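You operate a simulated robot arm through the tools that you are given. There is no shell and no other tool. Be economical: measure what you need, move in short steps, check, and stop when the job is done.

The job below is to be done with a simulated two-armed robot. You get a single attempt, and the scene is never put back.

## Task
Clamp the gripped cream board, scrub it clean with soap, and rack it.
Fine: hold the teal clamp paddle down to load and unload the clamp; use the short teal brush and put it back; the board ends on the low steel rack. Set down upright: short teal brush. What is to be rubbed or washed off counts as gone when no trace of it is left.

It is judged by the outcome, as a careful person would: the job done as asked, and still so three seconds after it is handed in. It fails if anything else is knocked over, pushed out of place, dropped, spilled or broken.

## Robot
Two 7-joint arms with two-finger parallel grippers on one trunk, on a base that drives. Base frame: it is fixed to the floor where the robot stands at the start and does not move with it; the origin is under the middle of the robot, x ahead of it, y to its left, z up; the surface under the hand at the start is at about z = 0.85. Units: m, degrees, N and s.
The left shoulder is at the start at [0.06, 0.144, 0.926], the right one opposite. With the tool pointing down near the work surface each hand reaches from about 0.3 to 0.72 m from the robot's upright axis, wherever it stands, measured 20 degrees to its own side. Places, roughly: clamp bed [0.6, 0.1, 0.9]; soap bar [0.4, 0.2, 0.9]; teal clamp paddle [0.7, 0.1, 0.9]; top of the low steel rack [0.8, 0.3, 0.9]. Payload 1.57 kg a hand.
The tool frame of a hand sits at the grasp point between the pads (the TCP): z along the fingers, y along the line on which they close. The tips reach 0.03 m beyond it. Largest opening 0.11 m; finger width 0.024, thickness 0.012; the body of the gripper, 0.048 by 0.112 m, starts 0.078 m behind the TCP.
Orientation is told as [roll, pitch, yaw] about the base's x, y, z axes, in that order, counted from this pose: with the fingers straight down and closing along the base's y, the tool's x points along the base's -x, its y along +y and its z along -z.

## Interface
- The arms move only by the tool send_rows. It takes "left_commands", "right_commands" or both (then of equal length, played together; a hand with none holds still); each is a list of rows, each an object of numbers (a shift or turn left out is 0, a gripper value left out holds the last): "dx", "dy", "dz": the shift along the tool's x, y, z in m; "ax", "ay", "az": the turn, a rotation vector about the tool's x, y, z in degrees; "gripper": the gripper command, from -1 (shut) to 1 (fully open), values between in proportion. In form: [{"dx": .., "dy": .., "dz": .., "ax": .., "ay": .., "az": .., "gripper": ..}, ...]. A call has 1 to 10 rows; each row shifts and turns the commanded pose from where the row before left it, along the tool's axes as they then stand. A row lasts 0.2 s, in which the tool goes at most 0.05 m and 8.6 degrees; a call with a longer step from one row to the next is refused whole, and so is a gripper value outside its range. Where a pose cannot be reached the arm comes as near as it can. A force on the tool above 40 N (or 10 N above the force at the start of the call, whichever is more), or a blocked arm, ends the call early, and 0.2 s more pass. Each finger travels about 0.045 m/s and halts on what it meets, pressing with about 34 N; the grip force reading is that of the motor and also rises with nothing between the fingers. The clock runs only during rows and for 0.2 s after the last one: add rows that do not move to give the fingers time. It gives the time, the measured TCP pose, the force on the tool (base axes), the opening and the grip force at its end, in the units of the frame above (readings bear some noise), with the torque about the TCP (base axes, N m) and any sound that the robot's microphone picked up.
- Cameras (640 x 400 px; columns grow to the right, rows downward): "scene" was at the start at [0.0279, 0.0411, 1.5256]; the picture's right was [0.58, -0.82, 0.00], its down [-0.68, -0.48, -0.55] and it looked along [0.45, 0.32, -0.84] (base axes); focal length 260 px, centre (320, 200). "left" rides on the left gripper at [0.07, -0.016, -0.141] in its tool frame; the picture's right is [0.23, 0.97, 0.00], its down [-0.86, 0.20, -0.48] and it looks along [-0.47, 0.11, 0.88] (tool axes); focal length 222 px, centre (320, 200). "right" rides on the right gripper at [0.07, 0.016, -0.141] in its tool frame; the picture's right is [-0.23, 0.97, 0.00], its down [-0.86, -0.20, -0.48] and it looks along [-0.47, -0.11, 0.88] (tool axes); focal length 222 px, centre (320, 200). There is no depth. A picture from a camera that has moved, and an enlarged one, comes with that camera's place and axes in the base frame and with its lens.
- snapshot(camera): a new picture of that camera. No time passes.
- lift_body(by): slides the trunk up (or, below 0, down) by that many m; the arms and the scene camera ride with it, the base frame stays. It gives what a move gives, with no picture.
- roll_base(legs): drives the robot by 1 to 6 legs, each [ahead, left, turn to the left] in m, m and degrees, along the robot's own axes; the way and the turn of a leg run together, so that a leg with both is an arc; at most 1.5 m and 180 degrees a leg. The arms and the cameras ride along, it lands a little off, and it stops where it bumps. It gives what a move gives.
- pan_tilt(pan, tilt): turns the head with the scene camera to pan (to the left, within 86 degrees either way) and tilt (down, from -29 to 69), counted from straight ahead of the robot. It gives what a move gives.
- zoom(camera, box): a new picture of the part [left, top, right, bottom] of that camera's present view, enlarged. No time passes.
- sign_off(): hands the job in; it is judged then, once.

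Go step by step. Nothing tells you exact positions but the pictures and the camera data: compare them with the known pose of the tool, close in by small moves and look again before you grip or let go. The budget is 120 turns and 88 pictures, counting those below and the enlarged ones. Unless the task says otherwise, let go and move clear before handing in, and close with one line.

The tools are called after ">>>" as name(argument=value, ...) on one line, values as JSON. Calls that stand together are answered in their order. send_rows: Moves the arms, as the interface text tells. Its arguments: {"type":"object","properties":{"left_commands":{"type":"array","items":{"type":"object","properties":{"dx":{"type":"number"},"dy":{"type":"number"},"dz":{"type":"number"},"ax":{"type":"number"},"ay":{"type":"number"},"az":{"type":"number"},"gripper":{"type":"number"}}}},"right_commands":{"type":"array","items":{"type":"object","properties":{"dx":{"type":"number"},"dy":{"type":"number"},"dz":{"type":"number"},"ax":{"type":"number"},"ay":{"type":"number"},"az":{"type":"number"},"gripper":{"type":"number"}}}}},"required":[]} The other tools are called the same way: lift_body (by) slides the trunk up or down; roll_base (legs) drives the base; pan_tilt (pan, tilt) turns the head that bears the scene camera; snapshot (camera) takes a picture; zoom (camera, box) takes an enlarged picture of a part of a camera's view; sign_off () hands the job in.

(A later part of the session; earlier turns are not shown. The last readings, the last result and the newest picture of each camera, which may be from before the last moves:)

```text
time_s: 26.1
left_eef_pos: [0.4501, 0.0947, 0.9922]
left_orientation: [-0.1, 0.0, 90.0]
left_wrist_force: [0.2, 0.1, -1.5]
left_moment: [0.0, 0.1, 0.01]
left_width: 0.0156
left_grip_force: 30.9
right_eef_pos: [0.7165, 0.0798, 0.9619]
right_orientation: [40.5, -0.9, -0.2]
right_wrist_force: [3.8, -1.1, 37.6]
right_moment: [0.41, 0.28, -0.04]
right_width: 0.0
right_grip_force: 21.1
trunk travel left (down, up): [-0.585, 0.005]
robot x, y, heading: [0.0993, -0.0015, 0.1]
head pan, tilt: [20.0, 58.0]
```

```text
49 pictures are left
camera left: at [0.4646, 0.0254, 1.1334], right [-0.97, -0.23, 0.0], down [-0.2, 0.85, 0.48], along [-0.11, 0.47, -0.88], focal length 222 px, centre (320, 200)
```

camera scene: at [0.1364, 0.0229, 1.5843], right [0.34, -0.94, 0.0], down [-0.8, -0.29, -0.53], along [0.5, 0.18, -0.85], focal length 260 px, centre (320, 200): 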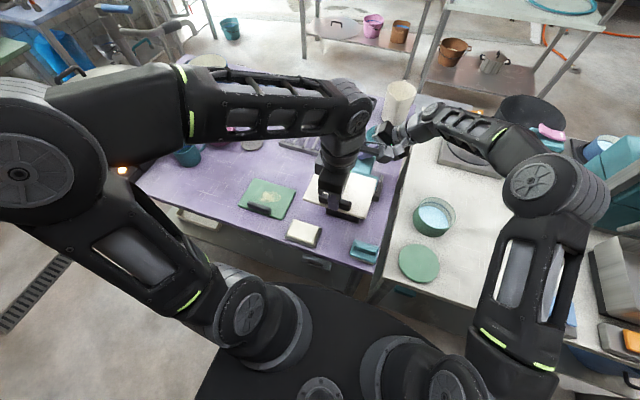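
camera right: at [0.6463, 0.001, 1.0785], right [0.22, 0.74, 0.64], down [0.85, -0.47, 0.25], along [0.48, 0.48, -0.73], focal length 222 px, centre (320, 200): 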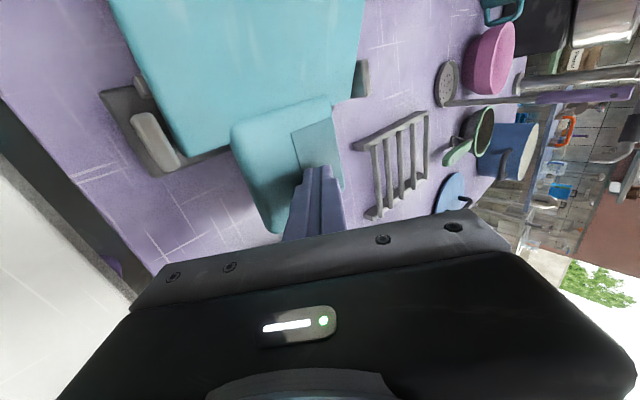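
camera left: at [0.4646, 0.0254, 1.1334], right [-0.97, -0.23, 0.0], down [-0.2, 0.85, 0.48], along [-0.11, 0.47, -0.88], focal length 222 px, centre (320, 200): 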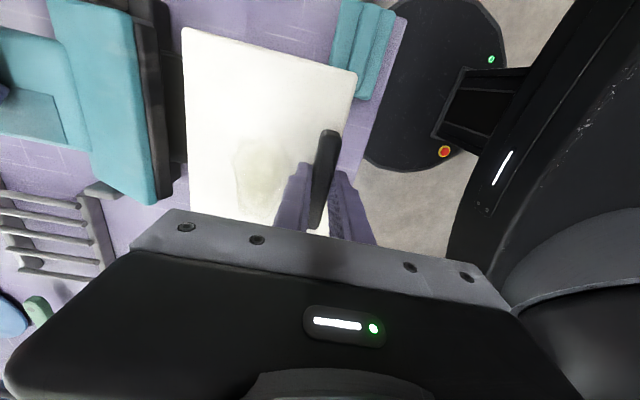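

Grip unchanged. I'll pitch the board 8° nose-down so the far edge goes low under the jaw while the near edge stays above the brush.

>>> send_rows(left_commands=[{"dx": 0.001, "ax": -8}, {"dz": 0.0183, "dy": -0.0065}, {"dz": 0.0183, "dy": -0.0065}, {}])

>>> snapshot(camera="left")

>>> snapshot(camera="scene")

```text
time_s: 27.1
left_eef_pos: [0.4565, 0.0927, 0.9536]
left_orientation: [7.9, 0.0, 90.0]
left_wrist_force: [-0.9, -0.5, -2.9]
left_moment: [0.03, 0.08, 0.01]
left_width: 0.0154
left_grip_force: 31.6
right_eef_pos: [0.7171, 0.0796, 0.9603]
right_orientation: [40.6, -0.9, -0.2]
right_wrist_force: [2.6, -0.3, 38.7]
right_moment: [0.38, 0.28, -0.01]
right_width: 0.0
right_grip_force: 21.3
trunk travel left (down, up): [-0.585, 0.005]
robot x, y, heading: [0.1041, 0.0001, -0.2]
head pan, tilt: [20.0, 58.0]
```

```text
48 pictures are left
camera left: at [0.4919, 0.0233, 1.0916], right [-0.96, -0.23, 0.13], down [-0.13, 0.85, 0.5], along [-0.23, 0.47, -0.85], focal length 222 px, centre (320, 200)
```

left: 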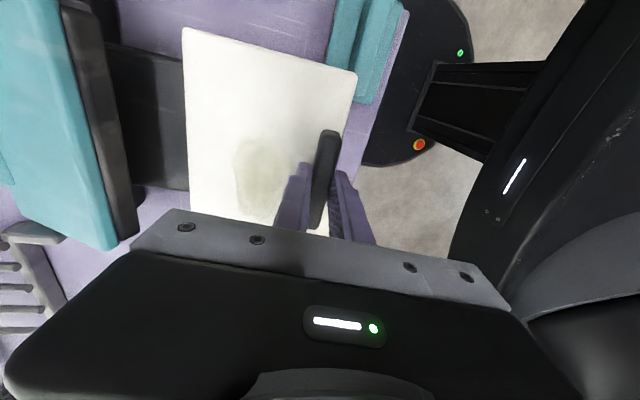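

```text
47 pictures are left
camera scene: at [0.1354, 0.0231, 1.5843], right [0.34, -0.94, 0.0], down [-0.8, -0.29, -0.53], along [0.5, 0.18, -0.85], focal length 260 px, centre (320, 200)
```

scene: 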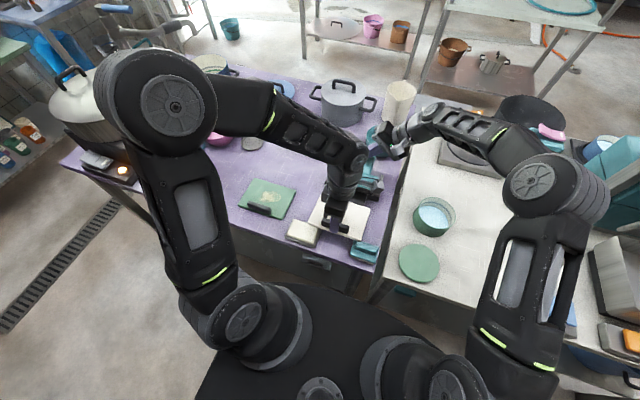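

The bed and lip are clear; sliding forward under the lip.

>>> send_rows(left_commands=[{"dy": -0.0149, "dz": -0.0021}, {"dy": -0.0149, "dz": -0.0021}, {}])

>>> snapshot(camera="left")

```text
time_s: 27.9
left_eef_pos: [0.4866, 0.0939, 0.9549]
left_orientation: [7.9, 0.0, 89.9]
left_wrist_force: [0.9, -0.6, -2.0]
left_moment: [0.0, 0.09, -0.03]
left_width: 0.0154
left_grip_force: 31.3
right_eef_pos: [0.7164, 0.0796, 0.9614]
right_orientation: [40.5, -0.9, -0.2]
right_wrist_force: [2.1, -0.3, 38.8]
right_moment: [0.42, 0.29, -0.04]
right_width: 0.0
right_grip_force: 21.3
trunk travel left (down, up): [-0.585, 0.005]
robot x, y, heading: [0.1011, 0.0017, -0.0]
head pan, tilt: [20.0, 58.0]
```

```text
46 pictures are left
camera left: at [0.5223, 0.0242, 1.0916], right [-0.96, -0.23, 0.13], down [-0.13, 0.85, 0.5], along [-0.23, 0.47, -0.85], focal length 222 px, centre (320, 200)
```

left: 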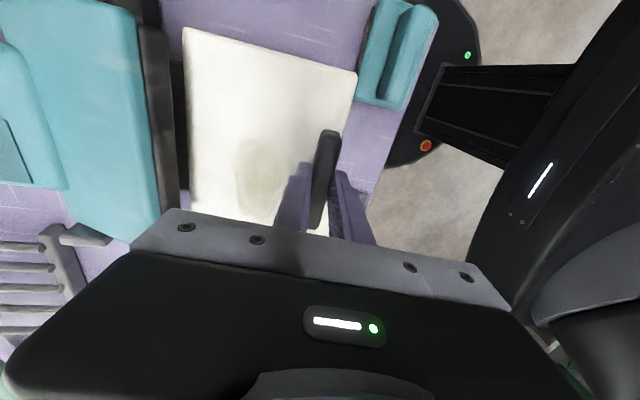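

No contact; continue forward and level onto the bed gradually.

>>> send_rows(left_commands=[{"dy": -0.0129, "dz": -0.0018}, {"dy": -0.005, "dz": 0.006, "ax": 4}, {"dy": -0.003, "dz": 0.006, "ax": 4}, {}])

>>> snapshot(camera="left")

```text
time_s: 28.9
left_eef_pos: [0.5088, 0.093, 0.9413]
left_orientation: [-0.3, 0.1, 89.8]
left_wrist_force: [-0.1, -0.1, -2.7]
left_moment: [0.04, 0.1, 0.01]
left_width: 0.0155
left_grip_force: 31.3
right_eef_pos: [0.7168, 0.0793, 0.9609]
right_orientation: [40.5, -0.9, -0.3]
right_wrist_force: [3.4, -1.4, 38.9]
right_moment: [0.4, 0.36, 0.01]
right_width: 0.0001
right_grip_force: 21.5
trunk travel left (down, up): [-0.585, 0.005]
robot x, y, heading: [0.1038, -0.0012, 0.1]
head pan, tilt: [20.0, 58.0]
```

```text
45 pictures are left
camera left: at [0.523, 0.024, 1.0828], right [-0.97, -0.23, 0.0], down [-0.2, 0.85, 0.48], along [-0.11, 0.47, -0.88], focal length 222 px, centre (320, 200)
```

left: 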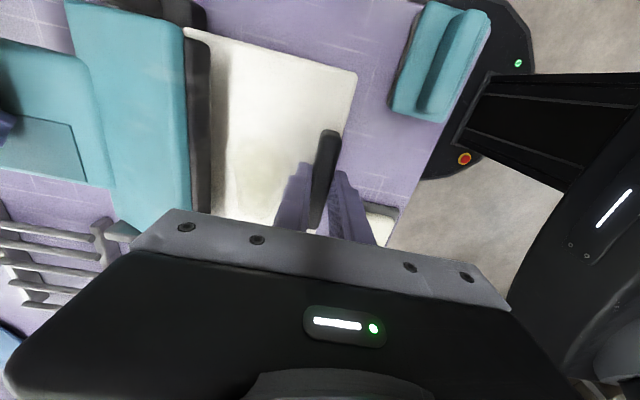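

The lip overlaps the board's far edge. Lowering onto the bed until contact.

>>> send_rows(left_commands=[{"dz": 0.004}, {"dz": 0.004}, {"dz": 0.003}, {}])

```text
time_s: 29.9
left_eef_pos: [0.509, 0.0923, 0.9322]
left_orientation: [-0.4, 0.0, 89.9]
left_wrist_force: [-2.4, 1.0, 21.9]
left_moment: [-0.06, -0.21, 0.05]
left_width: 0.0159
left_grip_force: 31.5
right_eef_pos: [0.7171, 0.0797, 0.9616]
right_orientation: [40.4, -1.0, -0.1]
right_wrist_force: [7.6, 2.4, 34.4]
right_moment: [0.47, 0.13, -0.09]
right_width: 0.0002
right_grip_force: 21.2
trunk travel left (down, up): [-0.585, 0.005]
robot x, y, heading: [0.1018, -0.0041, 0.4]
head pan, tilt: [20.0, 58.0]
```

Board is on the bed. Ease the left hand slightly and let the paddle up slowly.

>>> send_rows(left_commands=[{"dz": -0.001}, {}, {}, {}, {}, {}, {}], right_commands=[{}, {"dy": 0.0064, "dz": -0.0077}, {"dy": 0.0064, "dz": -0.0077}, {"dy": 0.0064, "dz": -0.0077}, {"dy": 0.0096, "dz": -0.0115}, {"dy": 0.0128, "dz": -0.0153}, {}])

>>> snapshot(camera="right")

>>> snapshot(camera="left")

```text
time_s: 31.5
left_eef_pos: [0.5081, 0.0931, 0.9322]
left_orientation: [-0.1, 0.0, 90.0]
left_wrist_force: [-4.0, -1.6, 30.4]
left_moment: [-0.38, 0.15, 0.01]
left_width: 0.0155
left_grip_force: 31.2
right_eef_pos: [0.7151, 0.0799, 1.0232]
right_orientation: [40.2, -0.7, -0.2]
right_wrist_force: [0.7, -0.2, 0.5]
right_moment: [0.01, 0.01, -0.02]
right_width: 0.0001
right_grip_force: 21.2
trunk travel left (down, up): [-0.585, 0.005]
robot x, y, heading: [0.1028, -0.0001, 0.0]
head pan, tilt: [20.0, 58.0]
```

```text
44 pictures are left
camera right: at [0.6452, 0.001, 1.1403], right [0.22, 0.74, 0.63], down [0.85, -0.46, 0.25], along [0.47, 0.48, -0.74], focal length 222 px, centre (320, 200)
```

right: 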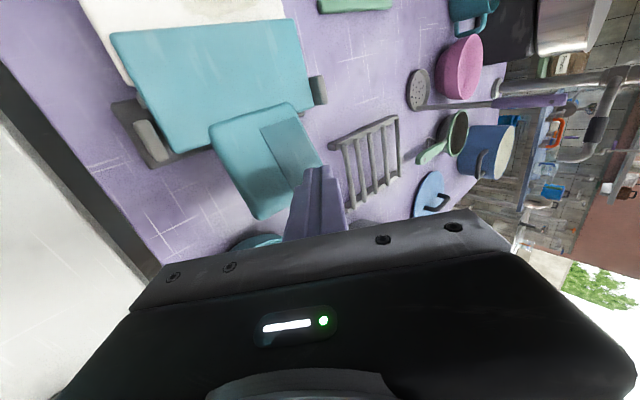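

```text
43 pictures are left
camera left: at [0.5234, 0.0236, 1.073], right [-0.97, -0.23, 0.0], down [-0.2, 0.86, 0.48], along [-0.11, 0.47, -0.88], focal length 222 px, centre (320, 200)
```

left: 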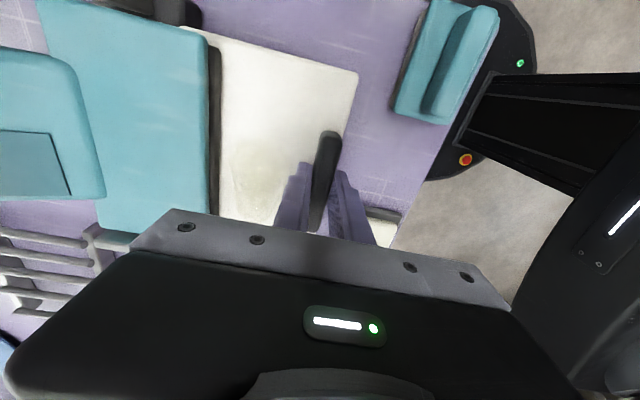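

Jaw closed onto the board. Relax the left hand, release the grip, rise and retreat left; the right hand rises as well.

>>> send_rows(left_commands=[{"dz": -0.003}, {"gripper": -0.5}, {"gripper": 0.0}, {}, {"dz": -0.04}, {"dz": -0.04}, {"dz": -0.03, "dx": -0.02}, {"dx": -0.04}, {"dx": -0.045}, {"dx": -0.045}], right_commands=[{}, {}, {}, {}, {"dy": 0.02, "dz": -0.024}, {"dx": 0.02, "dy": -0.02, "dz": -0.02}, {"dx": 0.03, "dy": -0.02, "dz": -0.02}, {"dx": 0.03, "dy": -0.02, "dz": -0.02}, {"dx": 0.03}, {"dx": 0.03}])

>>> snapshot(camera="scene")

>>> zoom(camera="scene", box=[280, 140, 400, 280])

```text
time_s: 33.7
left_eef_pos: [0.5072, 0.2458, 1.0432]
left_orientation: [0.0, 0.0, 89.8]
left_wrist_force: [-0.8, 0.3, 0.7]
left_moment: [-0.01, 0.0, -0.01]
left_width: 0.055
left_grip_force: 0.1
right_eef_pos: [0.5742, -0.0053, 1.057]
right_orientation: [40.3, -0.7, -0.2]
right_wrist_force: [-0.5, 0.5, -0.2]
right_moment: [-0.04, -0.05, 0.02]
right_width: 0.0001
right_grip_force: 20.9
trunk travel left (down, up): [-0.585, 0.005]
robot x, y, heading: [0.1049, -0.0006, 0.0]
head pan, tilt: [20.0, 58.0]
```

```text
42 pictures are left
camera scene: at [0.1377, 0.0242, 1.5842], right [0.34, -0.94, 0.0], down [-0.8, -0.29, -0.53], along [0.5, 0.18, -0.85], focal length 260 px, centre (320, 200)
```

scene: 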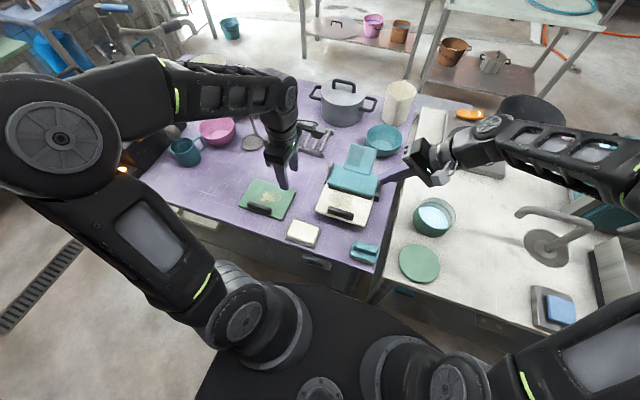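

```text
2.86 times, centred on (340, 210) of scene
camera zoom: at [0.1377, 0.0242, 1.5842], right [0.34, -0.94, 0.0], down [-0.8, -0.29, -0.53], along [0.5, 0.18, -0.85], focal length 743 px, centre (263, 171)
```

zoom: 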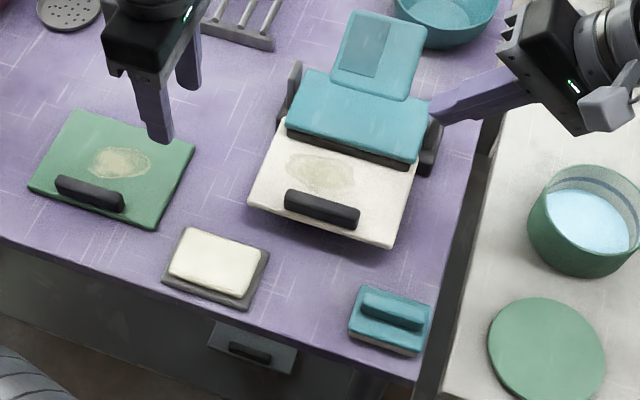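

Board clamped well with the stain exposed. Next the right hand straightens, turns to close along x and goes above the brush at about (0.44, 0.0).

>>> send_rows(right_commands=[{"ax": 8, "dx": 0.03}, {"ax": 8, "dx": 0.03}, {"ax": 8, "dx": 0.03}, {"ax": 8, "dx": 0.03}, {"ax": 8.2, "dx": 0.014}, {"az": 8.5}, {"az": 8.5}, {"az": 8.5}, {"az": 8.5}, {"az": 8.5}], left_commands=[{"dx": -0.04}, {"dx": -0.04}, {"dx": -0.04}, {"dx": -0.03}, {}, {}, {}, {}, {}, {}])

>>> send_rows(right_commands=[{"az": 8.5}, {"az": 8.5}, {"az": 8.5}, {"az": 8.5}, {"az": 8.5}, {"az": 5}, {"gripper": 0.2}, {}, {}])

>>> snapshot(camera="right")

```text
time_s: 35.9
left_eef_pos: [0.5106, 0.3937, 1.0442]
left_orientation: [0.1, 0.0, 89.9]
left_wrist_force: [0.6, 0.1, 0.5]
left_moment: [-0.03, -0.01, 0.03]
left_width: 0.055
left_grip_force: 0.2
right_eef_pos: [0.4429, -0.005, 1.057]
right_orientation: [0.4, -0.4, -42.6]
right_wrist_force: [1.1, 0.5, 0.8]
right_moment: [0.0, 0.02, -0.02]
right_width: 0.0001
right_grip_force: 21.4
trunk travel left (down, up): [-0.585, 0.005]
robot x, y, heading: [0.1047, -0.0059, -0.1]
head pan, tilt: [20.0, 58.0]
```

```text
time_s: 37.9
left_eef_pos: [0.5107, 0.3933, 1.0429]
left_orientation: [0.0, 0.0, 89.9]
left_wrist_force: [0.2, -0.7, 0.1]
left_moment: [-0.01, 0.0, 0.0]
left_width: 0.0549
left_grip_force: 0.0
right_eef_pos: [0.4415, -0.0051, 1.0551]
right_orientation: [0.5, 0.1, -90.1]
right_wrist_force: [-0.7, 0.5, -1.1]
right_moment: [0.0, -0.01, 0.03]
right_width: 0.0664
right_grip_force: 0.3
trunk travel left (down, up): [-0.585, 0.005]
robot x, y, heading: [0.1028, 0.0001, -0.2]
head pan, tilt: [20.0, 58.0]
```

```text
40 pictures are left
camera right: at [0.4588, 0.0651, 1.1983], right [0.97, -0.23, 0.01], down [-0.21, -0.85, 0.48], along [-0.1, -0.47, -0.88], focal length 222 px, centre (320, 200)
```

right: 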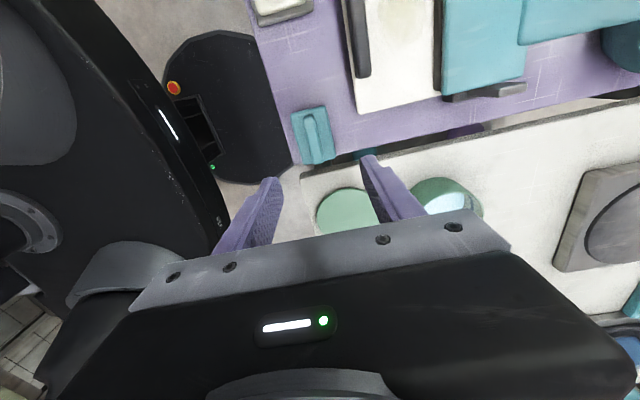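

Brush handle at about (0.437, −0.005). Descending to look.

>>> send_rows(right_commands=[{"dy": -0.005, "dz": 0.04}, {"dz": 0.04}, {"dz": 0.035}, {}])

>>> snapshot(camera="right")

>>> zoom(camera="scene", box=[320, 190, 440, 290])

```text
time_s: 38.9
left_eef_pos: [0.51, 0.3956, 1.0447]
left_orientation: [0.1, 0.0, 90.0]
left_wrist_force: [-0.5, 0.6, 1.0]
left_moment: [-0.01, -0.01, -0.01]
left_width: 0.0551
left_grip_force: 0.1
right_eef_pos: [0.4396, -0.0022, 0.943]
right_orientation: [0.6, 0.0, -90.2]
right_wrist_force: [0.2, 0.0, 0.2]
right_moment: [0.0, 0.0, -0.02]
right_width: 0.0659
right_grip_force: 0.1
trunk travel left (down, up): [-0.585, 0.005]
robot x, y, heading: [0.1023, 0.0012, -0.2]
head pan, tilt: [20.0, 58.0]
```

```text
39 pictures are left
camera right: at [0.4557, 0.0665, 1.0847], right [0.97, -0.23, 0.01], down [-0.21, -0.85, 0.48], along [-0.1, -0.47, -0.88], focal length 222 px, centre (320, 200)
```

right: 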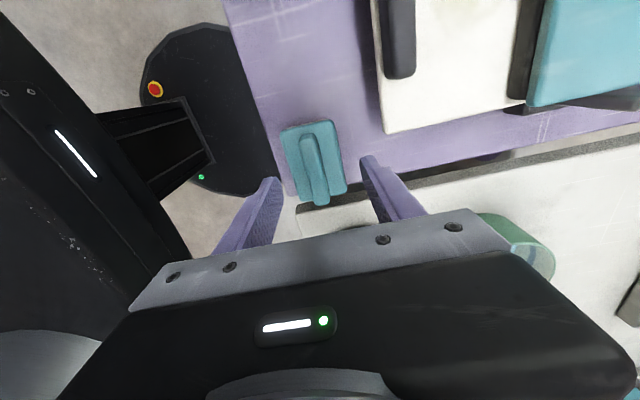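

```text
4.00 times, centred on (380, 240) of scene
camera zoom: at [0.1383, 0.0235, 1.5842], right [0.34, -0.94, 0.0], down [-0.8, -0.29, -0.53], along [0.5, 0.18, -0.85], focal length 1040 px, centre (80, 40)
```

zoom: 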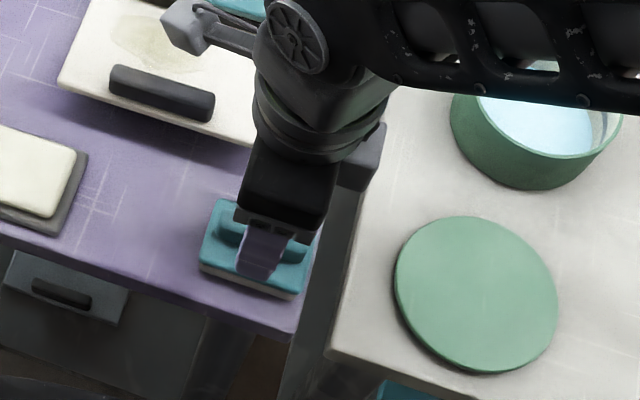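

>>> send_rows(right_commands=[{"dy": -0.0035, "dx": -0.003, "dz": 0.01, "gripper": 0}, {"dz": 0.012}, {"dz": 0.008}, {}])

>>> snapshot(camera="right")

```text
time_s: 39.9
left_eef_pos: [0.5106, 0.394, 1.0442]
left_orientation: [0.1, 0.0, 89.9]
left_wrist_force: [0.4, -0.6, -0.2]
left_moment: [0.01, 0.02, 0.01]
left_width: 0.0551
left_grip_force: 0.0
right_eef_pos: [0.4352, -0.0075, 0.9133]
right_orientation: [0.5, 0.0, -90.1]
right_wrist_force: [-0.4, -0.3, -0.9]
right_moment: [0.0, 0.01, 0.03]
right_width: 0.0549
right_grip_force: 0.0
trunk travel left (down, up): [-0.585, 0.005]
robot x, y, heading: [0.1016, -0.0023, -0.1]
head pan, tilt: [20.0, 58.0]
```

```text
37 pictures are left
camera right: at [0.4521, 0.0621, 1.0546], right [0.97, -0.23, 0.01], down [-0.2, -0.85, 0.48], along [-0.1, -0.47, -0.88], focal length 222 px, centre (320, 200)
```

right: 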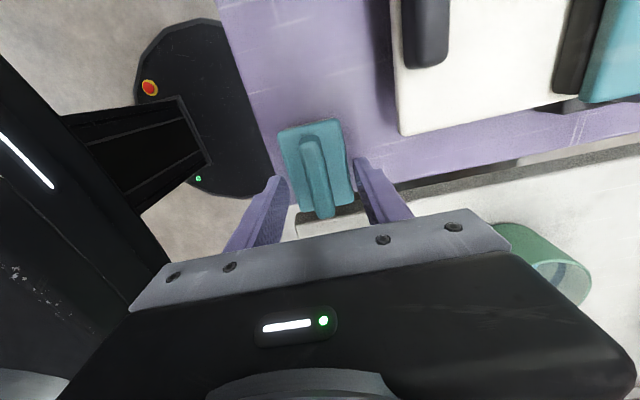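

>>> send_rows(right_commands=[{"dy": -0.002, "dx": 0.004, "gripper": -0.35}, {}, {"dz": 0.003}, {"dz": 0.003}, {}])

>>> zoom(camera="right", box=[220, 90, 420, 240])

```text
time_s: 40.9
left_eef_pos: [0.5107, 0.3934, 1.0451]
left_orientation: [-0.2, 0.0, 90.0]
left_wrist_force: [0.4, -0.2, -0.2]
left_moment: [0.01, 0.02, -0.01]
left_width: 0.0549
left_grip_force: 0.1
right_eef_pos: [0.435, -0.0048, 0.9098]
right_orientation: [0.8, 0.0, -90.1]
right_wrist_force: [-2.6, -8.2, 29.4]
right_moment: [-0.3, 0.75, 0.19]
right_width: 0.0378
right_grip_force: 1.4
trunk travel left (down, up): [-0.585, 0.005]
robot x, y, heading: [0.1012, 0.002, 0.0]
head pan, tilt: [20.0, 58.0]
stopped in row 4 (right hand): the force on the tool passed its limit at 47 N (the readings are from after the stop); the commanded pose is now the measured one
```

```text
2.67 times, centred on (320, 165) of right
camera zoom: at [0.451, 0.0659, 1.052], right [0.97, -0.23, 0.01], down [-0.21, -0.86, 0.47], along [-0.1, -0.47, -0.88], focal length 592 px, centre (320, 293)
```

zoom: 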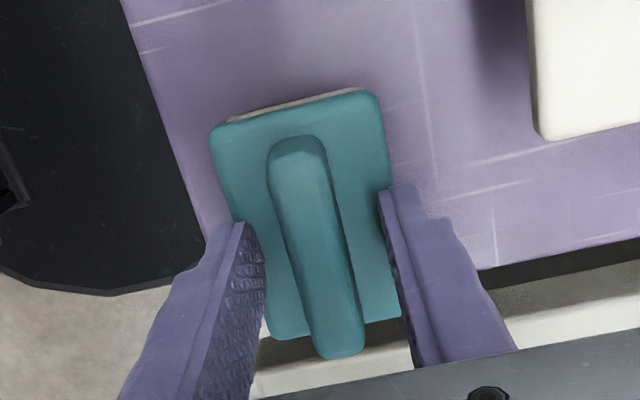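

Fingertips met the brush's body top, so base top is at z≈0.88. Raise 3 mm and close on the handle.

>>> send_rows(right_commands=[{"dz": -0.003}, {"gripper": -1}, {}, {}, {}])

>>> zoom(camera="right", box=[220, 90, 420, 240])

```text
time_s: 42.1
left_eef_pos: [0.5112, 0.3949, 1.0441]
left_orientation: [0.1, -0.1, 89.9]
left_wrist_force: [0.6, -0.7, 0.2]
left_moment: [0.03, 0.02, -0.03]
left_width: 0.0552
left_grip_force: 0.0
right_eef_pos: [0.4348, -0.0036, 0.9108]
right_orientation: [0.7, 0.0, -90.0]
right_wrist_force: [0.3, 0.1, -0.1]
right_moment: [0.0, 0.02, -0.01]
right_width: 0.0152
right_grip_force: 30.8
trunk travel left (down, up): [-0.585, 0.005]
robot x, y, heading: [0.1067, 0.0015, 0.0]
head pan, tilt: [20.0, 58.0]
```

```text
2.67 times, centred on (320, 165) of right
camera zoom: at [0.4512, 0.0667, 1.0525], right [0.97, -0.23, 0.01], down [-0.21, -0.85, 0.48], along [-0.1, -0.47, -0.88], focal length 592 px, centre (320, 293)
```

zoom: 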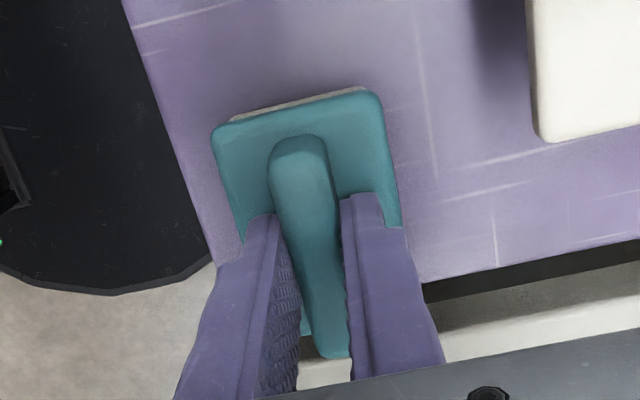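

Brush held (home: TCP 0.435, −0.004, 0.911). Lift it and carry it over the soap bar at about (0.428, 0.181).

>>> send_rows(right_commands=[{"dz": -0.03}, {"dz": -0.03}, {"dx": 0.037, "dy": -0.004}, {"dx": 0.037, "dy": -0.002}, {"dx": 0.037}, {"dx": 0.037}, {"dx": 0.037}, {}])

>>> zoom(camera="scene", box=[260, 170, 400, 280])

>>> snapshot(camera="right")

```text
time_s: 43.9
left_eef_pos: [0.511, 0.3936, 1.0444]
left_orientation: [0.0, 0.0, 90.0]
left_wrist_force: [0.3, 0.0, -0.8]
left_moment: [0.02, -0.02, -0.01]
left_width: 0.055
left_grip_force: 0.1
right_eef_pos: [0.4276, 0.1828, 0.9724]
right_orientation: [0.7, 0.1, -90.1]
right_wrist_force: [-1.2, 0.7, -1.1]
right_moment: [0.01, 0.0, -0.01]
right_width: 0.0153
right_grip_force: 30.8
trunk travel left (down, up): [-0.585, 0.005]
robot x, y, heading: [0.1037, 0.0018, -0.4]
head pan, tilt: [20.0, 58.0]
```

```text
3.64 times, centred on (330, 225) of scene
camera zoom: at [0.1386, 0.023, 1.5841], right [0.34, -0.94, 0.0], down [-0.8, -0.29, -0.53], along [0.5, 0.18, -0.85], focal length 945 px, centre (284, 109)
```

zoom: 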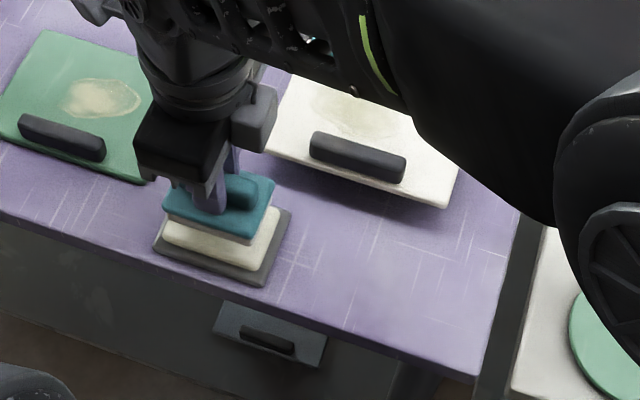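

```text
33 pictures are left
camera right: at [0.4447, 0.2518, 1.1134], right [0.97, -0.23, 0.01], down [-0.21, -0.86, 0.47], along [-0.1, -0.46, -0.88], focal length 222 px, centre (320, 200)
```

right: 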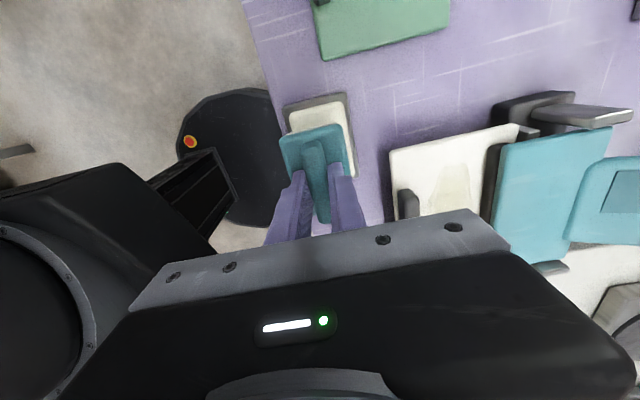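

Brush is over the soap. Lowering gently until it touches.

>>> send_rows(right_commands=[{"dz": 0.012}, {"dz": 0.006}, {"dz": 0.004}, {"dz": 0.003}, {}])

```text
time_s: 45.1
left_eef_pos: [0.5109, 0.3938, 1.0449]
left_orientation: [0.0, 0.0, 89.9]
left_wrist_force: [0.6, -0.8, -0.6]
left_moment: [0.01, 0.03, -0.03]
left_width: 0.055
left_grip_force: 0.1
right_eef_pos: [0.4286, 0.1821, 0.9468]
right_orientation: [0.7, 0.0, -90.1]
right_wrist_force: [-0.4, 0.0, -1.0]
right_moment: [-0.01, -0.02, -0.02]
right_width: 0.0151
right_grip_force: 30.6
trunk travel left (down, up): [-0.585, 0.005]
robot x, y, heading: [0.1059, -0.0003, -0.4]
head pan, tilt: [20.0, 58.0]
```

>>> send_rows(right_commands=[{"dz": 0.003}, {"dz": 0.002}, {"dz": 0.002}, {}])

```text
time_s: 46.1
left_eef_pos: [0.5109, 0.3947, 1.0438]
left_orientation: [-0.1, -0.1, 90.0]
left_wrist_force: [-0.5, 0.6, 0.2]
left_moment: [0.0, 0.02, -0.02]
left_width: 0.0551
left_grip_force: 0.1
right_eef_pos: [0.4289, 0.1808, 0.9396]
right_orientation: [0.7, 0.1, -90.1]
right_wrist_force: [0.3, 0.8, -0.9]
right_moment: [0.0, 0.0, 0.02]
right_width: 0.0151
right_grip_force: 30.9
trunk travel left (down, up): [-0.585, 0.005]
robot x, y, heading: [0.1034, -0.0033, 0.0]
head pan, tilt: [20.0, 58.0]
```

>>> send_rows(right_commands=[{"dz": 0.002}, {"dz": 0.002}, {"dz": 0.002}, {}])

>>> zoom(camera="scene", box=[280, 200, 360, 260])

```text
time_s: 47.1
left_eef_pos: [0.5105, 0.3939, 1.0436]
left_orientation: [0.0, -0.1, 89.9]
left_wrist_force: [0.1, 0.5, 0.0]
left_moment: [0.03, -0.05, -0.01]
left_width: 0.0551
left_grip_force: 0.1
right_eef_pos: [0.4294, 0.1819, 0.9347]
right_orientation: [0.8, 0.1, -90.0]
right_wrist_force: [0.8, -0.1, 7.9]
right_moment: [-0.15, 0.14, -0.01]
right_width: 0.0149
right_grip_force: 30.6
trunk travel left (down, up): [-0.585, 0.005]
robot x, y, heading: [0.1043, 0.0064, -0.1]
head pan, tilt: [20.0, 58.0]
```

```text
6.67 times, centred on (320, 230) of scene
camera zoom: at [0.1383, 0.0235, 1.5843], right [0.34, -0.94, 0.0], down [-0.8, -0.29, -0.53], along [0.5, 0.18, -0.85], focal length 1733 px, centre (320, 0)
```

zoom: 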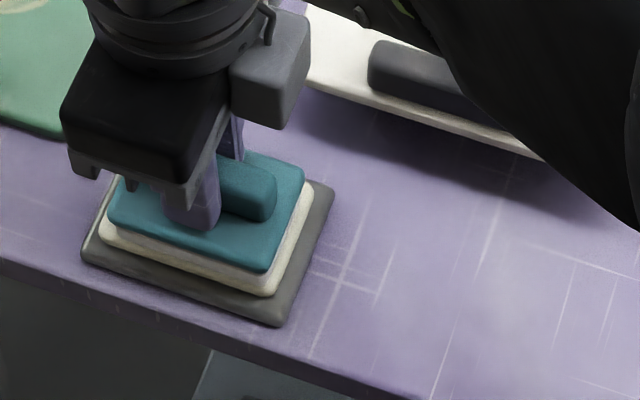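

Contact at ~8 N. Rubbing with short strokes.

>>> send_rows(right_commands=[{"dx": 0.012, "dz": -0.0008}, {"dx": -0.012}, {"dx": -0.012}, {"dx": 0.012}, {"dx": 0.012}, {"dx": -0.012}, {"dx": -0.012}, {"dx": 0.012}, {}])

>>> zoom(camera="scene", box=[280, 200, 360, 260])

```text
time_s: 49.1
left_eef_pos: [0.5102, 0.394, 1.0433]
left_orientation: [-0.1, 0.0, 89.9]
left_wrist_force: [0.1, 0.3, -0.1]
left_moment: [0.01, -0.06, 0.01]
left_width: 0.055
left_grip_force: 0.0
right_eef_pos: [0.4293, 0.1814, 0.9349]
right_orientation: [0.7, 0.1, -90.1]
right_wrist_force: [0.1, -0.4, 2.5]
right_moment: [0.01, 0.1, 0.0]
right_width: 0.0152
right_grip_force: 31.1
trunk travel left (down, up): [-0.585, 0.005]
robot x, y, heading: [0.1029, -0.0007, -0.2]
head pan, tilt: [20.0, 58.0]
```

```text
6.67 times, centred on (320, 230) of scene
camera zoom: at [0.1385, 0.0237, 1.5841], right [0.34, -0.94, 0.0], down [-0.8, -0.29, -0.53], along [0.5, 0.18, -0.85], focal length 1733 px, centre (320, 0)
```

zoom: 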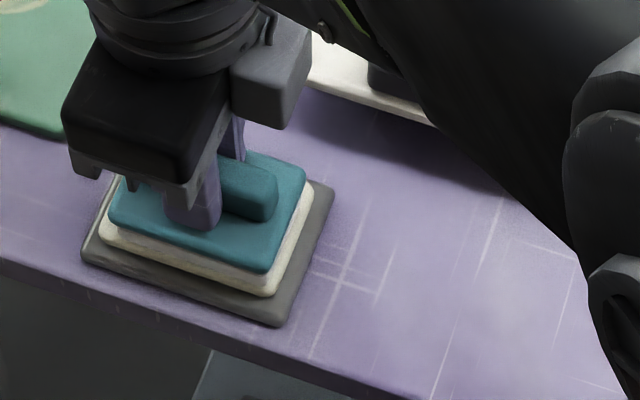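

Soap stayed in place. A few more strokes, then lift and carry over the stain, around (0.557, 0.110).

>>> send_rows(right_commands=[{"dx": 0.012, "dz": 0.0008}, {"dx": -0.012}, {"dx": -0.012}, {"dx": 0.012}, {"dz": -0.03}, {"dz": -0.035}, {"dx": -0.018, "dy": 0.032}, {"dx": -0.018, "dy": 0.032}, {"dx": -0.018, "dy": 0.032}, {"dx": -0.018, "dy": 0.032}])

>>> snapshot(camera="right")

>>> snapshot(camera="scene")

```text
time_s: 51.3
left_eef_pos: [0.5111, 0.394, 1.0444]
left_orientation: [-0.1, 0.0, 89.9]
left_wrist_force: [-1.4, 0.2, 0.6]
left_moment: [-0.01, 0.03, 0.0]
left_width: 0.0551
left_grip_force: 0.2
right_eef_pos: [0.5567, 0.1052, 0.9982]
right_orientation: [0.7, 0.2, -90.1]
right_wrist_force: [0.4, -0.2, -1.1]
right_moment: [-0.02, 0.01, -0.02]
right_width: 0.0151
right_grip_force: 30.8
trunk travel left (down, up): [-0.585, 0.005]
robot x, y, heading: [0.1045, 0.0032, -0.3]
head pan, tilt: [20.0, 58.0]
```

```text
30 pictures are left
camera right: at [0.5736, 0.1778, 1.1406], right [0.97, -0.23, 0.01], down [-0.21, -0.86, 0.48], along [-0.1, -0.46, -0.88], focal length 222 px, centre (320, 200)
```

right: 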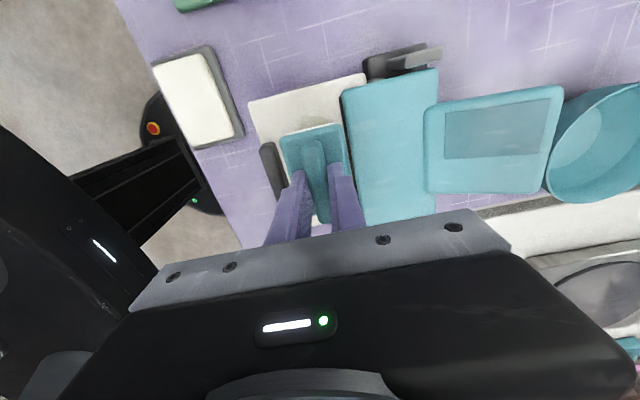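

```text
29 pictures are left
camera scene: at [0.1394, 0.0234, 1.5841], right [0.34, -0.94, 0.0], down [-0.8, -0.29, -0.53], along [0.5, 0.18, -0.85], focal length 260 px, centre (320, 200)
```

scene: 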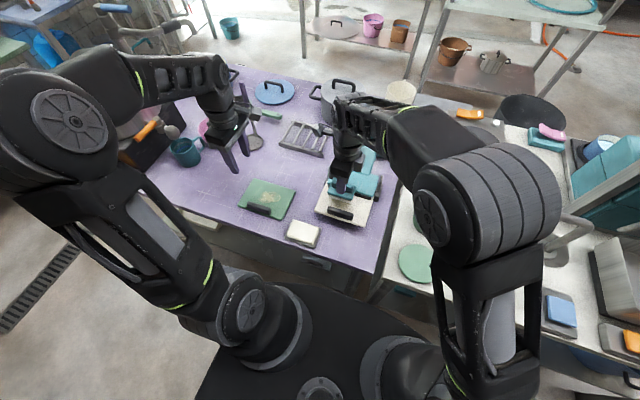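

The brush hangs between the grip and the jaw, over the stain. Lowering to contact.

>>> send_rows(right_commands=[{"dz": 0.02, "dx": 0.004}, {"dz": 0.012}, {"dz": 0.004}, {"dz": 0.003}, {"dz": 0.002}, {}])

```text
time_s: 52.7
left_eef_pos: [0.5098, 0.3929, 1.045]
left_orientation: [-0.2, -0.1, 89.9]
left_wrist_force: [0.3, -0.1, -0.5]
left_moment: [0.0, 0.02, 0.02]
left_width: 0.0549
left_grip_force: 0.1
right_eef_pos: [0.557, 0.1127, 0.9631]
right_orientation: [1.1, 0.3, -90.0]
right_wrist_force: [2.6, -2.8, 29.3]
right_moment: [-0.68, 0.58, 0.05]
right_width: 0.0156
right_grip_force: 30.7
trunk travel left (down, up): [-0.585, 0.005]
robot x, y, heading: [0.1042, -0.0005, -0.4]
head pan, tilt: [20.0, 58.0]
```

>>> send_rows(right_commands=[{"dz": -0.003}, {}])

>>> zoom(camera="right", box=[220, 70, 400, 240])

>>> zoom(camera="scene", box=[300, 160, 400, 230])

```text
time_s: 53.3
left_eef_pos: [0.5112, 0.3939, 1.0437]
left_orientation: [0.0, 0.0, 89.9]
left_wrist_force: [-0.3, -0.2, 0.1]
left_moment: [-0.01, 0.02, 0.03]
left_width: 0.055
left_grip_force: 0.0
right_eef_pos: [0.5561, 0.1126, 0.9614]
right_orientation: [0.8, 0.0, -90.0]
right_wrist_force: [5.5, 1.3, 18.0]
right_moment: [0.1, 0.08, -0.04]
right_width: 0.0153
right_grip_force: 31.2
trunk travel left (down, up): [-0.585, 0.005]
robot x, y, heading: [0.1032, 0.0027, -0.2]
head pan, tilt: [20.0, 58.0]
```

```text
2.35 times, centred on (310, 155) of right
camera zoom: at [0.5726, 0.1827, 1.104], right [0.97, -0.23, 0.01], down [-0.21, -0.86, 0.47], along [-0.1, -0.46, -0.88], focal length 523 px, centre (344, 306)
```

zoom: 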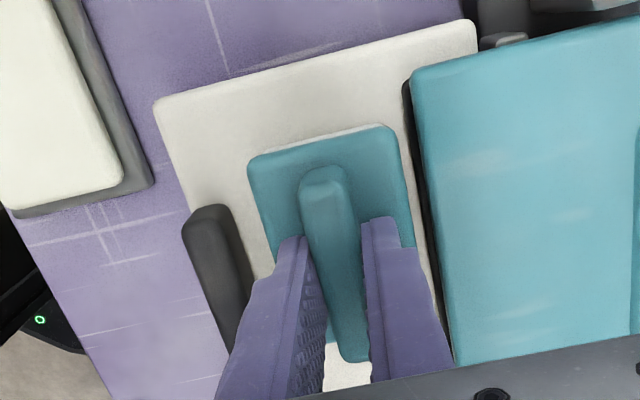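

```text
5.71 times, centred on (350, 195) of scene
camera zoom: at [0.1382, 0.0235, 1.5841], right [0.34, -0.94, 0.0], down [-0.8, -0.29, -0.53], along [0.5, 0.18, -0.85], focal length 1485 px, centre (149, 229)
```

zoom: 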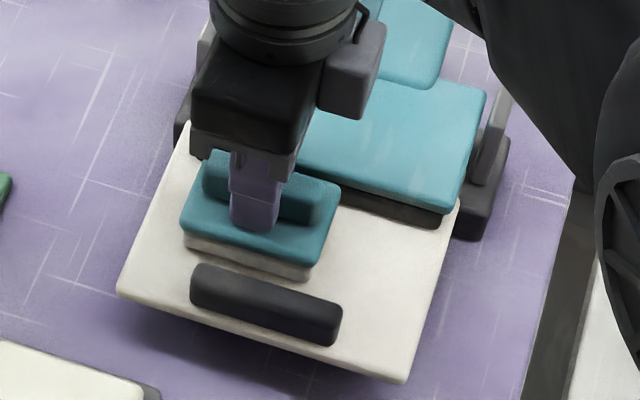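

Brush lies flat on the stain. Scrubbing in y strokes with small x shifts.

>>> send_rows(right_commands=[{"dx": 0.025}, {"dx": -0.025}, {"dx": -0.03}, {"dx": 0.03}, {"dx": 0.025, "dy": -0.008}, {"dx": -0.025}, {"dx": -0.03}, {"dx": 0.03}, {"dx": 0.025}, {"dx": -0.025}])

>>> send_rows(right_commands=[{"dy": 0.008}, {"dy": 0.006}, {"dx": 0.025}, {"dx": -0.025}, {"dx": -0.03}, {"dx": 0.03}, {"dx": 0.025}, {"dx": -0.025}, {"dx": -0.03}, {"dx": 0.03}])

>>> send_rows(right_commands=[{"dy": -0.006}, {"dz": -0.03}, {"dz": -0.03}, {"dx": -0.04}, {"dx": -0.045}, {"dx": -0.045}, {"dx": -0.045}])

>>> zoom(camera="scene", box=[280, 140, 400, 240])

```text
time_s: 55.5
left_eef_pos: [0.5113, 0.3932, 1.0447]
left_orientation: [0.0, 0.0, 89.8]
left_wrist_force: [0.2, 0.1, -0.6]
left_moment: [0.02, 0.01, -0.04]
left_width: 0.0549
left_grip_force: 0.1
right_eef_pos: [0.5499, 0.113, 0.9628]
right_orientation: [0.8, 0.0, -90.0]
right_wrist_force: [-0.4, -0.8, 3.9]
right_moment: [0.01, 0.11, -0.02]
right_width: 0.0152
right_grip_force: 30.7
trunk travel left (down, up): [-0.585, 0.005]
robot x, y, heading: [0.1024, -0.0, -0.3]
head pan, tilt: [20.0, 58.0]
```

```text
time_s: 57.7
left_eef_pos: [0.5107, 0.3944, 1.0444]
left_orientation: [-0.2, 0.0, 89.8]
left_wrist_force: [-0.1, 0.4, 0.1]
left_moment: [-0.04, -0.02, -0.04]
left_width: 0.055
left_grip_force: 0.0
right_eef_pos: [0.5606, 0.1124, 0.9612]
right_orientation: [0.7, -0.1, -90.1]
right_wrist_force: [1.6, -3.7, 14.3]
right_moment: [-0.04, 0.3, 0.09]
right_width: 0.0154
right_grip_force: 31.5
trunk travel left (down, up): [-0.585, 0.005]
robot x, y, heading: [0.1031, 0.0006, -0.1]
head pan, tilt: [20.0, 58.0]
```

```text
time_s: 59.3
left_eef_pos: [0.5113, 0.393, 1.0448]
left_orientation: [0.0, -0.1, 89.9]
left_wrist_force: [0.6, -0.4, -0.1]
left_moment: [0.01, -0.07, 0.0]
left_width: 0.0551
left_grip_force: 0.1
right_eef_pos: [0.5555, -0.0614, 1.022]
right_orientation: [0.6, 0.1, -90.1]
right_wrist_force: [0.2, 0.9, -1.1]
right_moment: [-0.01, -0.01, 0.02]
right_width: 0.0153
right_grip_force: 31.3
trunk travel left (down, up): [-0.585, 0.005]
robot x, y, heading: [0.102, 0.0018, 0.1]
head pan, tilt: [20.0, 58.0]
```

```text
4.00 times, centred on (340, 190) of scene
camera zoom: at [0.1386, 0.0226, 1.5841], right [0.34, -0.94, 0.0], down [-0.8, -0.29, -0.53], along [0.5, 0.18, -0.85], focal length 1040 px, centre (240, 240)
```

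zoom: 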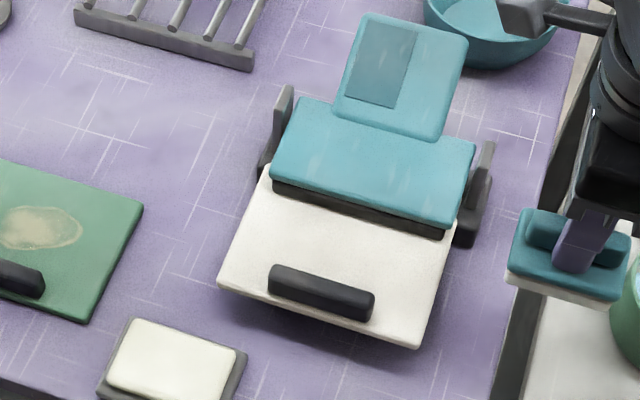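

The stain looks gone; checking closely for traces.

>>> zoom(camera="scene", box=[325, 175, 365, 230])

```text
7.27 times, centred on (345, 202) of scene
camera zoom: at [0.1386, 0.0226, 1.5841], right [0.34, -0.94, 0.0], down [-0.8, -0.29, -0.53], along [0.5, 0.18, -0.85], focal length 1890 px, centre (138, 182)
```

zoom: 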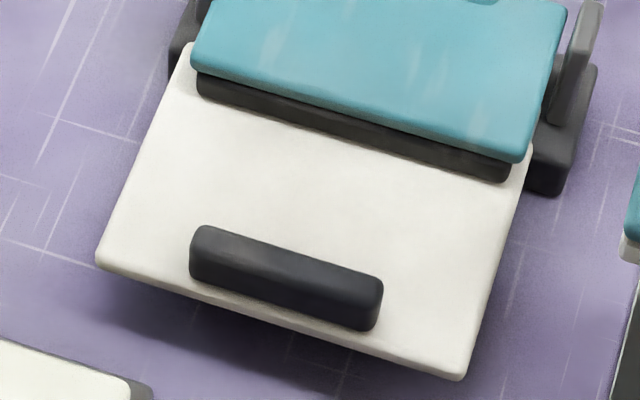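

The board is clean. Now returning the brush to its home spot.

>>> send_rows(right_commands=[{"dy": -0.04, "dx": 0.019}, {"dy": -0.04, "dx": 0.019}, {"dy": -0.0405, "dx": 0.0194}, {"dz": 0.04}, {"dz": 0.04}, {"dz": 0.022}, {"dz": 0.005}, {}])

>>> zoom(camera="scene", box=[330, 210, 420, 280])

```text
time_s: 61.1
left_eef_pos: [0.5112, 0.3942, 1.0447]
left_orientation: [0.0, 0.0, 89.8]
left_wrist_force: [0.1, -0.5, 0.2]
left_moment: [0.02, -0.01, 0.01]
left_width: 0.0549
left_grip_force: 0.1
right_eef_pos: [0.4377, -0.0041, 0.9117]
right_orientation: [0.7, 0.0, -90.1]
right_wrist_force: [-0.7, -0.1, -1.6]
right_moment: [0.01, 0.02, 0.01]
right_width: 0.0151
right_grip_force: 31.2
trunk travel left (down, up): [-0.585, 0.005]
robot x, y, heading: [0.1014, -0.0042, -0.2]
head pan, tilt: [20.0, 58.0]
```

```text
5.71 times, centred on (375, 245) of scene
camera zoom: at [0.1388, 0.0238, 1.5841], right [0.34, -0.94, 0.0], down [-0.8, -0.29, -0.53], along [0.5, 0.18, -0.85], focal length 1485 px, centre (6, -57)
```

zoom: 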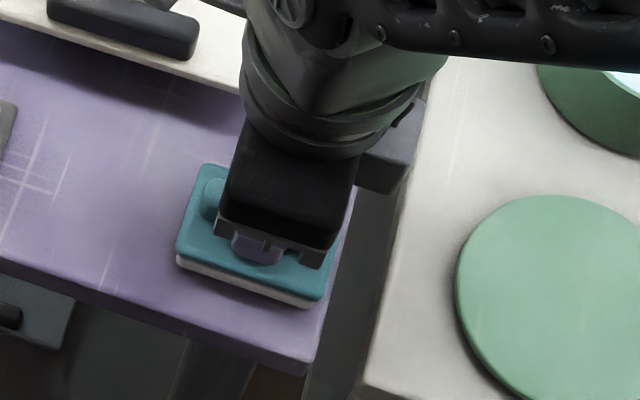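

>>> send_rows(right_commands=[{"dz": 0.0015, "dy": -0.002}, {"dz": 0.001}, {}])

```text
time_s: 61.9
left_eef_pos: [0.5109, 0.3955, 1.0443]
left_orientation: [0.0, 0.0, 89.9]
left_wrist_force: [0.8, 0.8, 0.0]
left_moment: [0.0, 0.02, -0.01]
left_width: 0.055
left_grip_force: 0.0
right_eef_pos: [0.4356, -0.0051, 0.9108]
right_orientation: [0.7, 0.0, -90.1]
right_wrist_force: [-0.7, 0.1, -1.0]
right_moment: [-0.02, 0.0, 0.03]
right_width: 0.0152
right_grip_force: 31.2
trunk travel left (down, up): [-0.585, 0.005]
robot x, y, heading: [0.1035, 0.0008, -0.1]
head pan, tilt: [20.0, 58.0]
```

>>> send_rows(right_commands=[{"dz": 0.001}, {"dz": 0.001}, {}])

```text
time_s: 62.7
left_eef_pos: [0.5102, 0.3936, 1.0439]
left_orientation: [-0.1, 0.1, 89.9]
left_wrist_force: [0.4, -0.1, 0.0]
left_moment: [0.03, 0.02, -0.04]
left_width: 0.0551
left_grip_force: 0.1
right_eef_pos: [0.4335, -0.0047, 0.9104]
right_orientation: [0.9, 0.1, -90.0]
right_wrist_force: [3.2, -2.4, 20.3]
right_moment: [-0.35, 0.31, 0.11]
right_width: 0.0151
right_grip_force: 30.5
trunk travel left (down, up): [-0.585, 0.005]
robot x, y, heading: [0.1086, -0.0001, -0.0]
head pan, tilt: [20.0, 58.0]
```

Brush down. Release, rise, and look.

>>> send_rows(right_commands=[{"dz": -0.001}, {"gripper": -0.6}, {"gripper": -0.35}, {}, {"dz": -0.03}, {"dz": -0.04}, {"dz": -0.04}, {"dz": -0.04}, {"dy": 0.03}, {"dy": 0.03}])

>>> zoom(camera="scene", box=[300, 190, 440, 290])

```text
time_s: 64.9
left_eef_pos: [0.5104, 0.3954, 1.0448]
left_orientation: [0.0, -0.1, 90.0]
left_wrist_force: [0.1, 0.0, -0.8]
left_moment: [-0.03, 0.0, 0.0]
left_width: 0.055
left_grip_force: 0.1
right_eef_pos: [0.4933, -0.0044, 1.0601]
right_orientation: [0.6, 0.0, -90.0]
right_wrist_force: [0.1, -0.6, 0.6]
right_moment: [0.03, -0.03, -0.03]
right_width: 0.0356
right_grip_force: 0.1
trunk travel left (down, up): [-0.585, 0.005]
robot x, y, heading: [0.1036, 0.0003, -0.2]
head pan, tilt: [20.0, 58.0]
```

```text
4.00 times, centred on (370, 240) of scene
camera zoom: at [0.139, 0.0236, 1.5841], right [0.34, -0.94, 0.0], down [-0.8, -0.29, -0.53], along [0.5, 0.18, -0.85], focal length 1040 px, centre (120, 40)
```

zoom: 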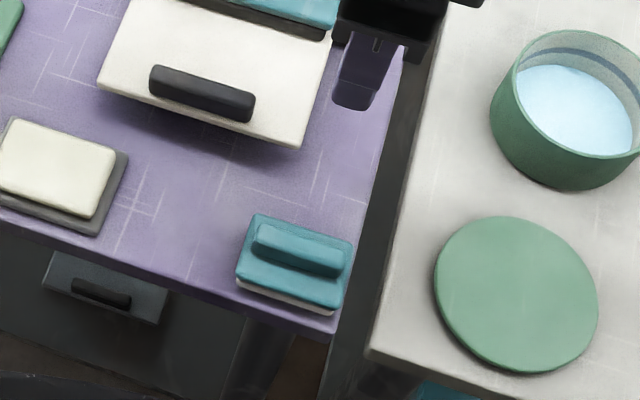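

Brush is upright at home. Now turn the right hand back to the tilted pressing pose.

>>> send_rows(right_commands=[{"az": -8.5, "gripper": -1}, {"az": -8.5}, {"az": -8.5}, {"az": -8.5}, {"az": -8.5}, {"az": -8.5}, {"az": -8.5}, {"az": -8.5}, {"az": -8.5}, {"az": -8.5}])

>>> send_rows(right_commands=[{"az": -5}, {"ax": -8}, {"ax": -8}, {"ax": -8}, {"ax": -8}, {"ax": -8}, {"dx": -0.037}, {"dx": -0.037}, {"dx": -0.037}, {"dx": -0.037}])

>>> send_rows(right_commands=[{"dx": -0.037}, {"dx": -0.037, "dy": 0.02, "dz": 0.02}, {"dy": 0.02, "dz": 0.025}, {"dy": 0.0, "dz": 0.03}, {}])

>>> snapshot(camera="right")

```text
time_s: 67.1
left_eef_pos: [0.5104, 0.3931, 1.0438]
left_orientation: [-0.1, 0.1, 89.8]
left_wrist_force: [0.4, -1.3, 0.4]
left_moment: [0.01, -0.01, 0.01]
left_width: 0.0551
left_grip_force: 0.1
right_eef_pos: [0.4929, -0.0048, 1.0607]
right_orientation: [0.0, -0.7, -4.9]
right_wrist_force: [0.8, -0.1, -0.1]
right_moment: [0.0, 0.0, 0.03]
right_width: 0.0001
right_grip_force: 21.1
trunk travel left (down, up): [-0.585, 0.005]
robot x, y, heading: [0.1032, 0.0023, -0.2]
head pan, tilt: [20.0, 58.0]
```

```text
time_s: 69.3
left_eef_pos: [0.5118, 0.3938, 1.0425]
left_orientation: [0.0, 0.0, 89.8]
left_wrist_force: [0.7, -0.8, 0.1]
left_moment: [-0.01, 0.0, 0.01]
left_width: 0.055
left_grip_force: 0.2
right_eef_pos: [0.6413, -0.0037, 1.061]
right_orientation: [40.1, -0.8, 0.0]
right_wrist_force: [-0.3, -0.8, -0.6]
right_moment: [0.02, 0.02, 0.01]
right_width: 0.0
right_grip_force: 20.9
trunk travel left (down, up): [-0.585, 0.005]
robot x, y, heading: [0.1032, -0.0001, -0.1]
head pan, tilt: [20.0, 58.0]
```

```text
time_s: 70.5
left_eef_pos: [0.509, 0.3941, 1.0441]
left_orientation: [-0.1, 0.0, 89.9]
left_wrist_force: [-0.3, -0.3, 0.2]
left_moment: [0.02, 0.0, 0.0]
left_width: 0.055
left_grip_force: 0.0
right_eef_pos: [0.7155, 0.0742, 1.0309]
right_orientation: [40.1, -0.7, -0.1]
right_wrist_force: [0.9, -0.5, 0.3]
right_moment: [0.0, 0.01, 0.0]
right_width: 0.0002
right_grip_force: 21.4
trunk travel left (down, up): [-0.585, 0.005]
robot x, y, heading: [0.1011, -0.0051, -0.1]
head pan, tilt: [20.0, 58.0]
```

```text
22 pictures are left
camera right: at [0.6456, -0.0032, 1.15], right [0.22, 0.74, 0.63], down [0.85, -0.46, 0.25], along [0.48, 0.48, -0.74], focal length 222 px, centre (320, 200)
```

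right: 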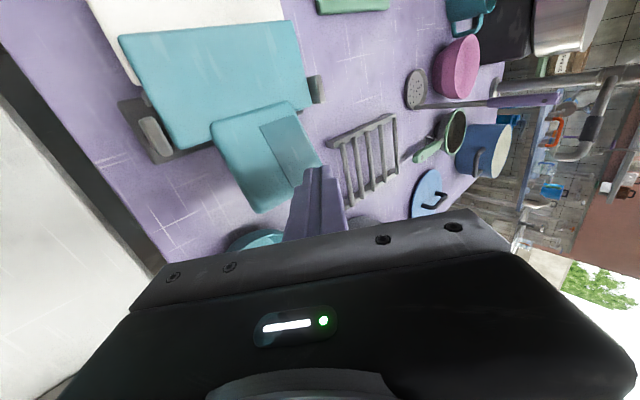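

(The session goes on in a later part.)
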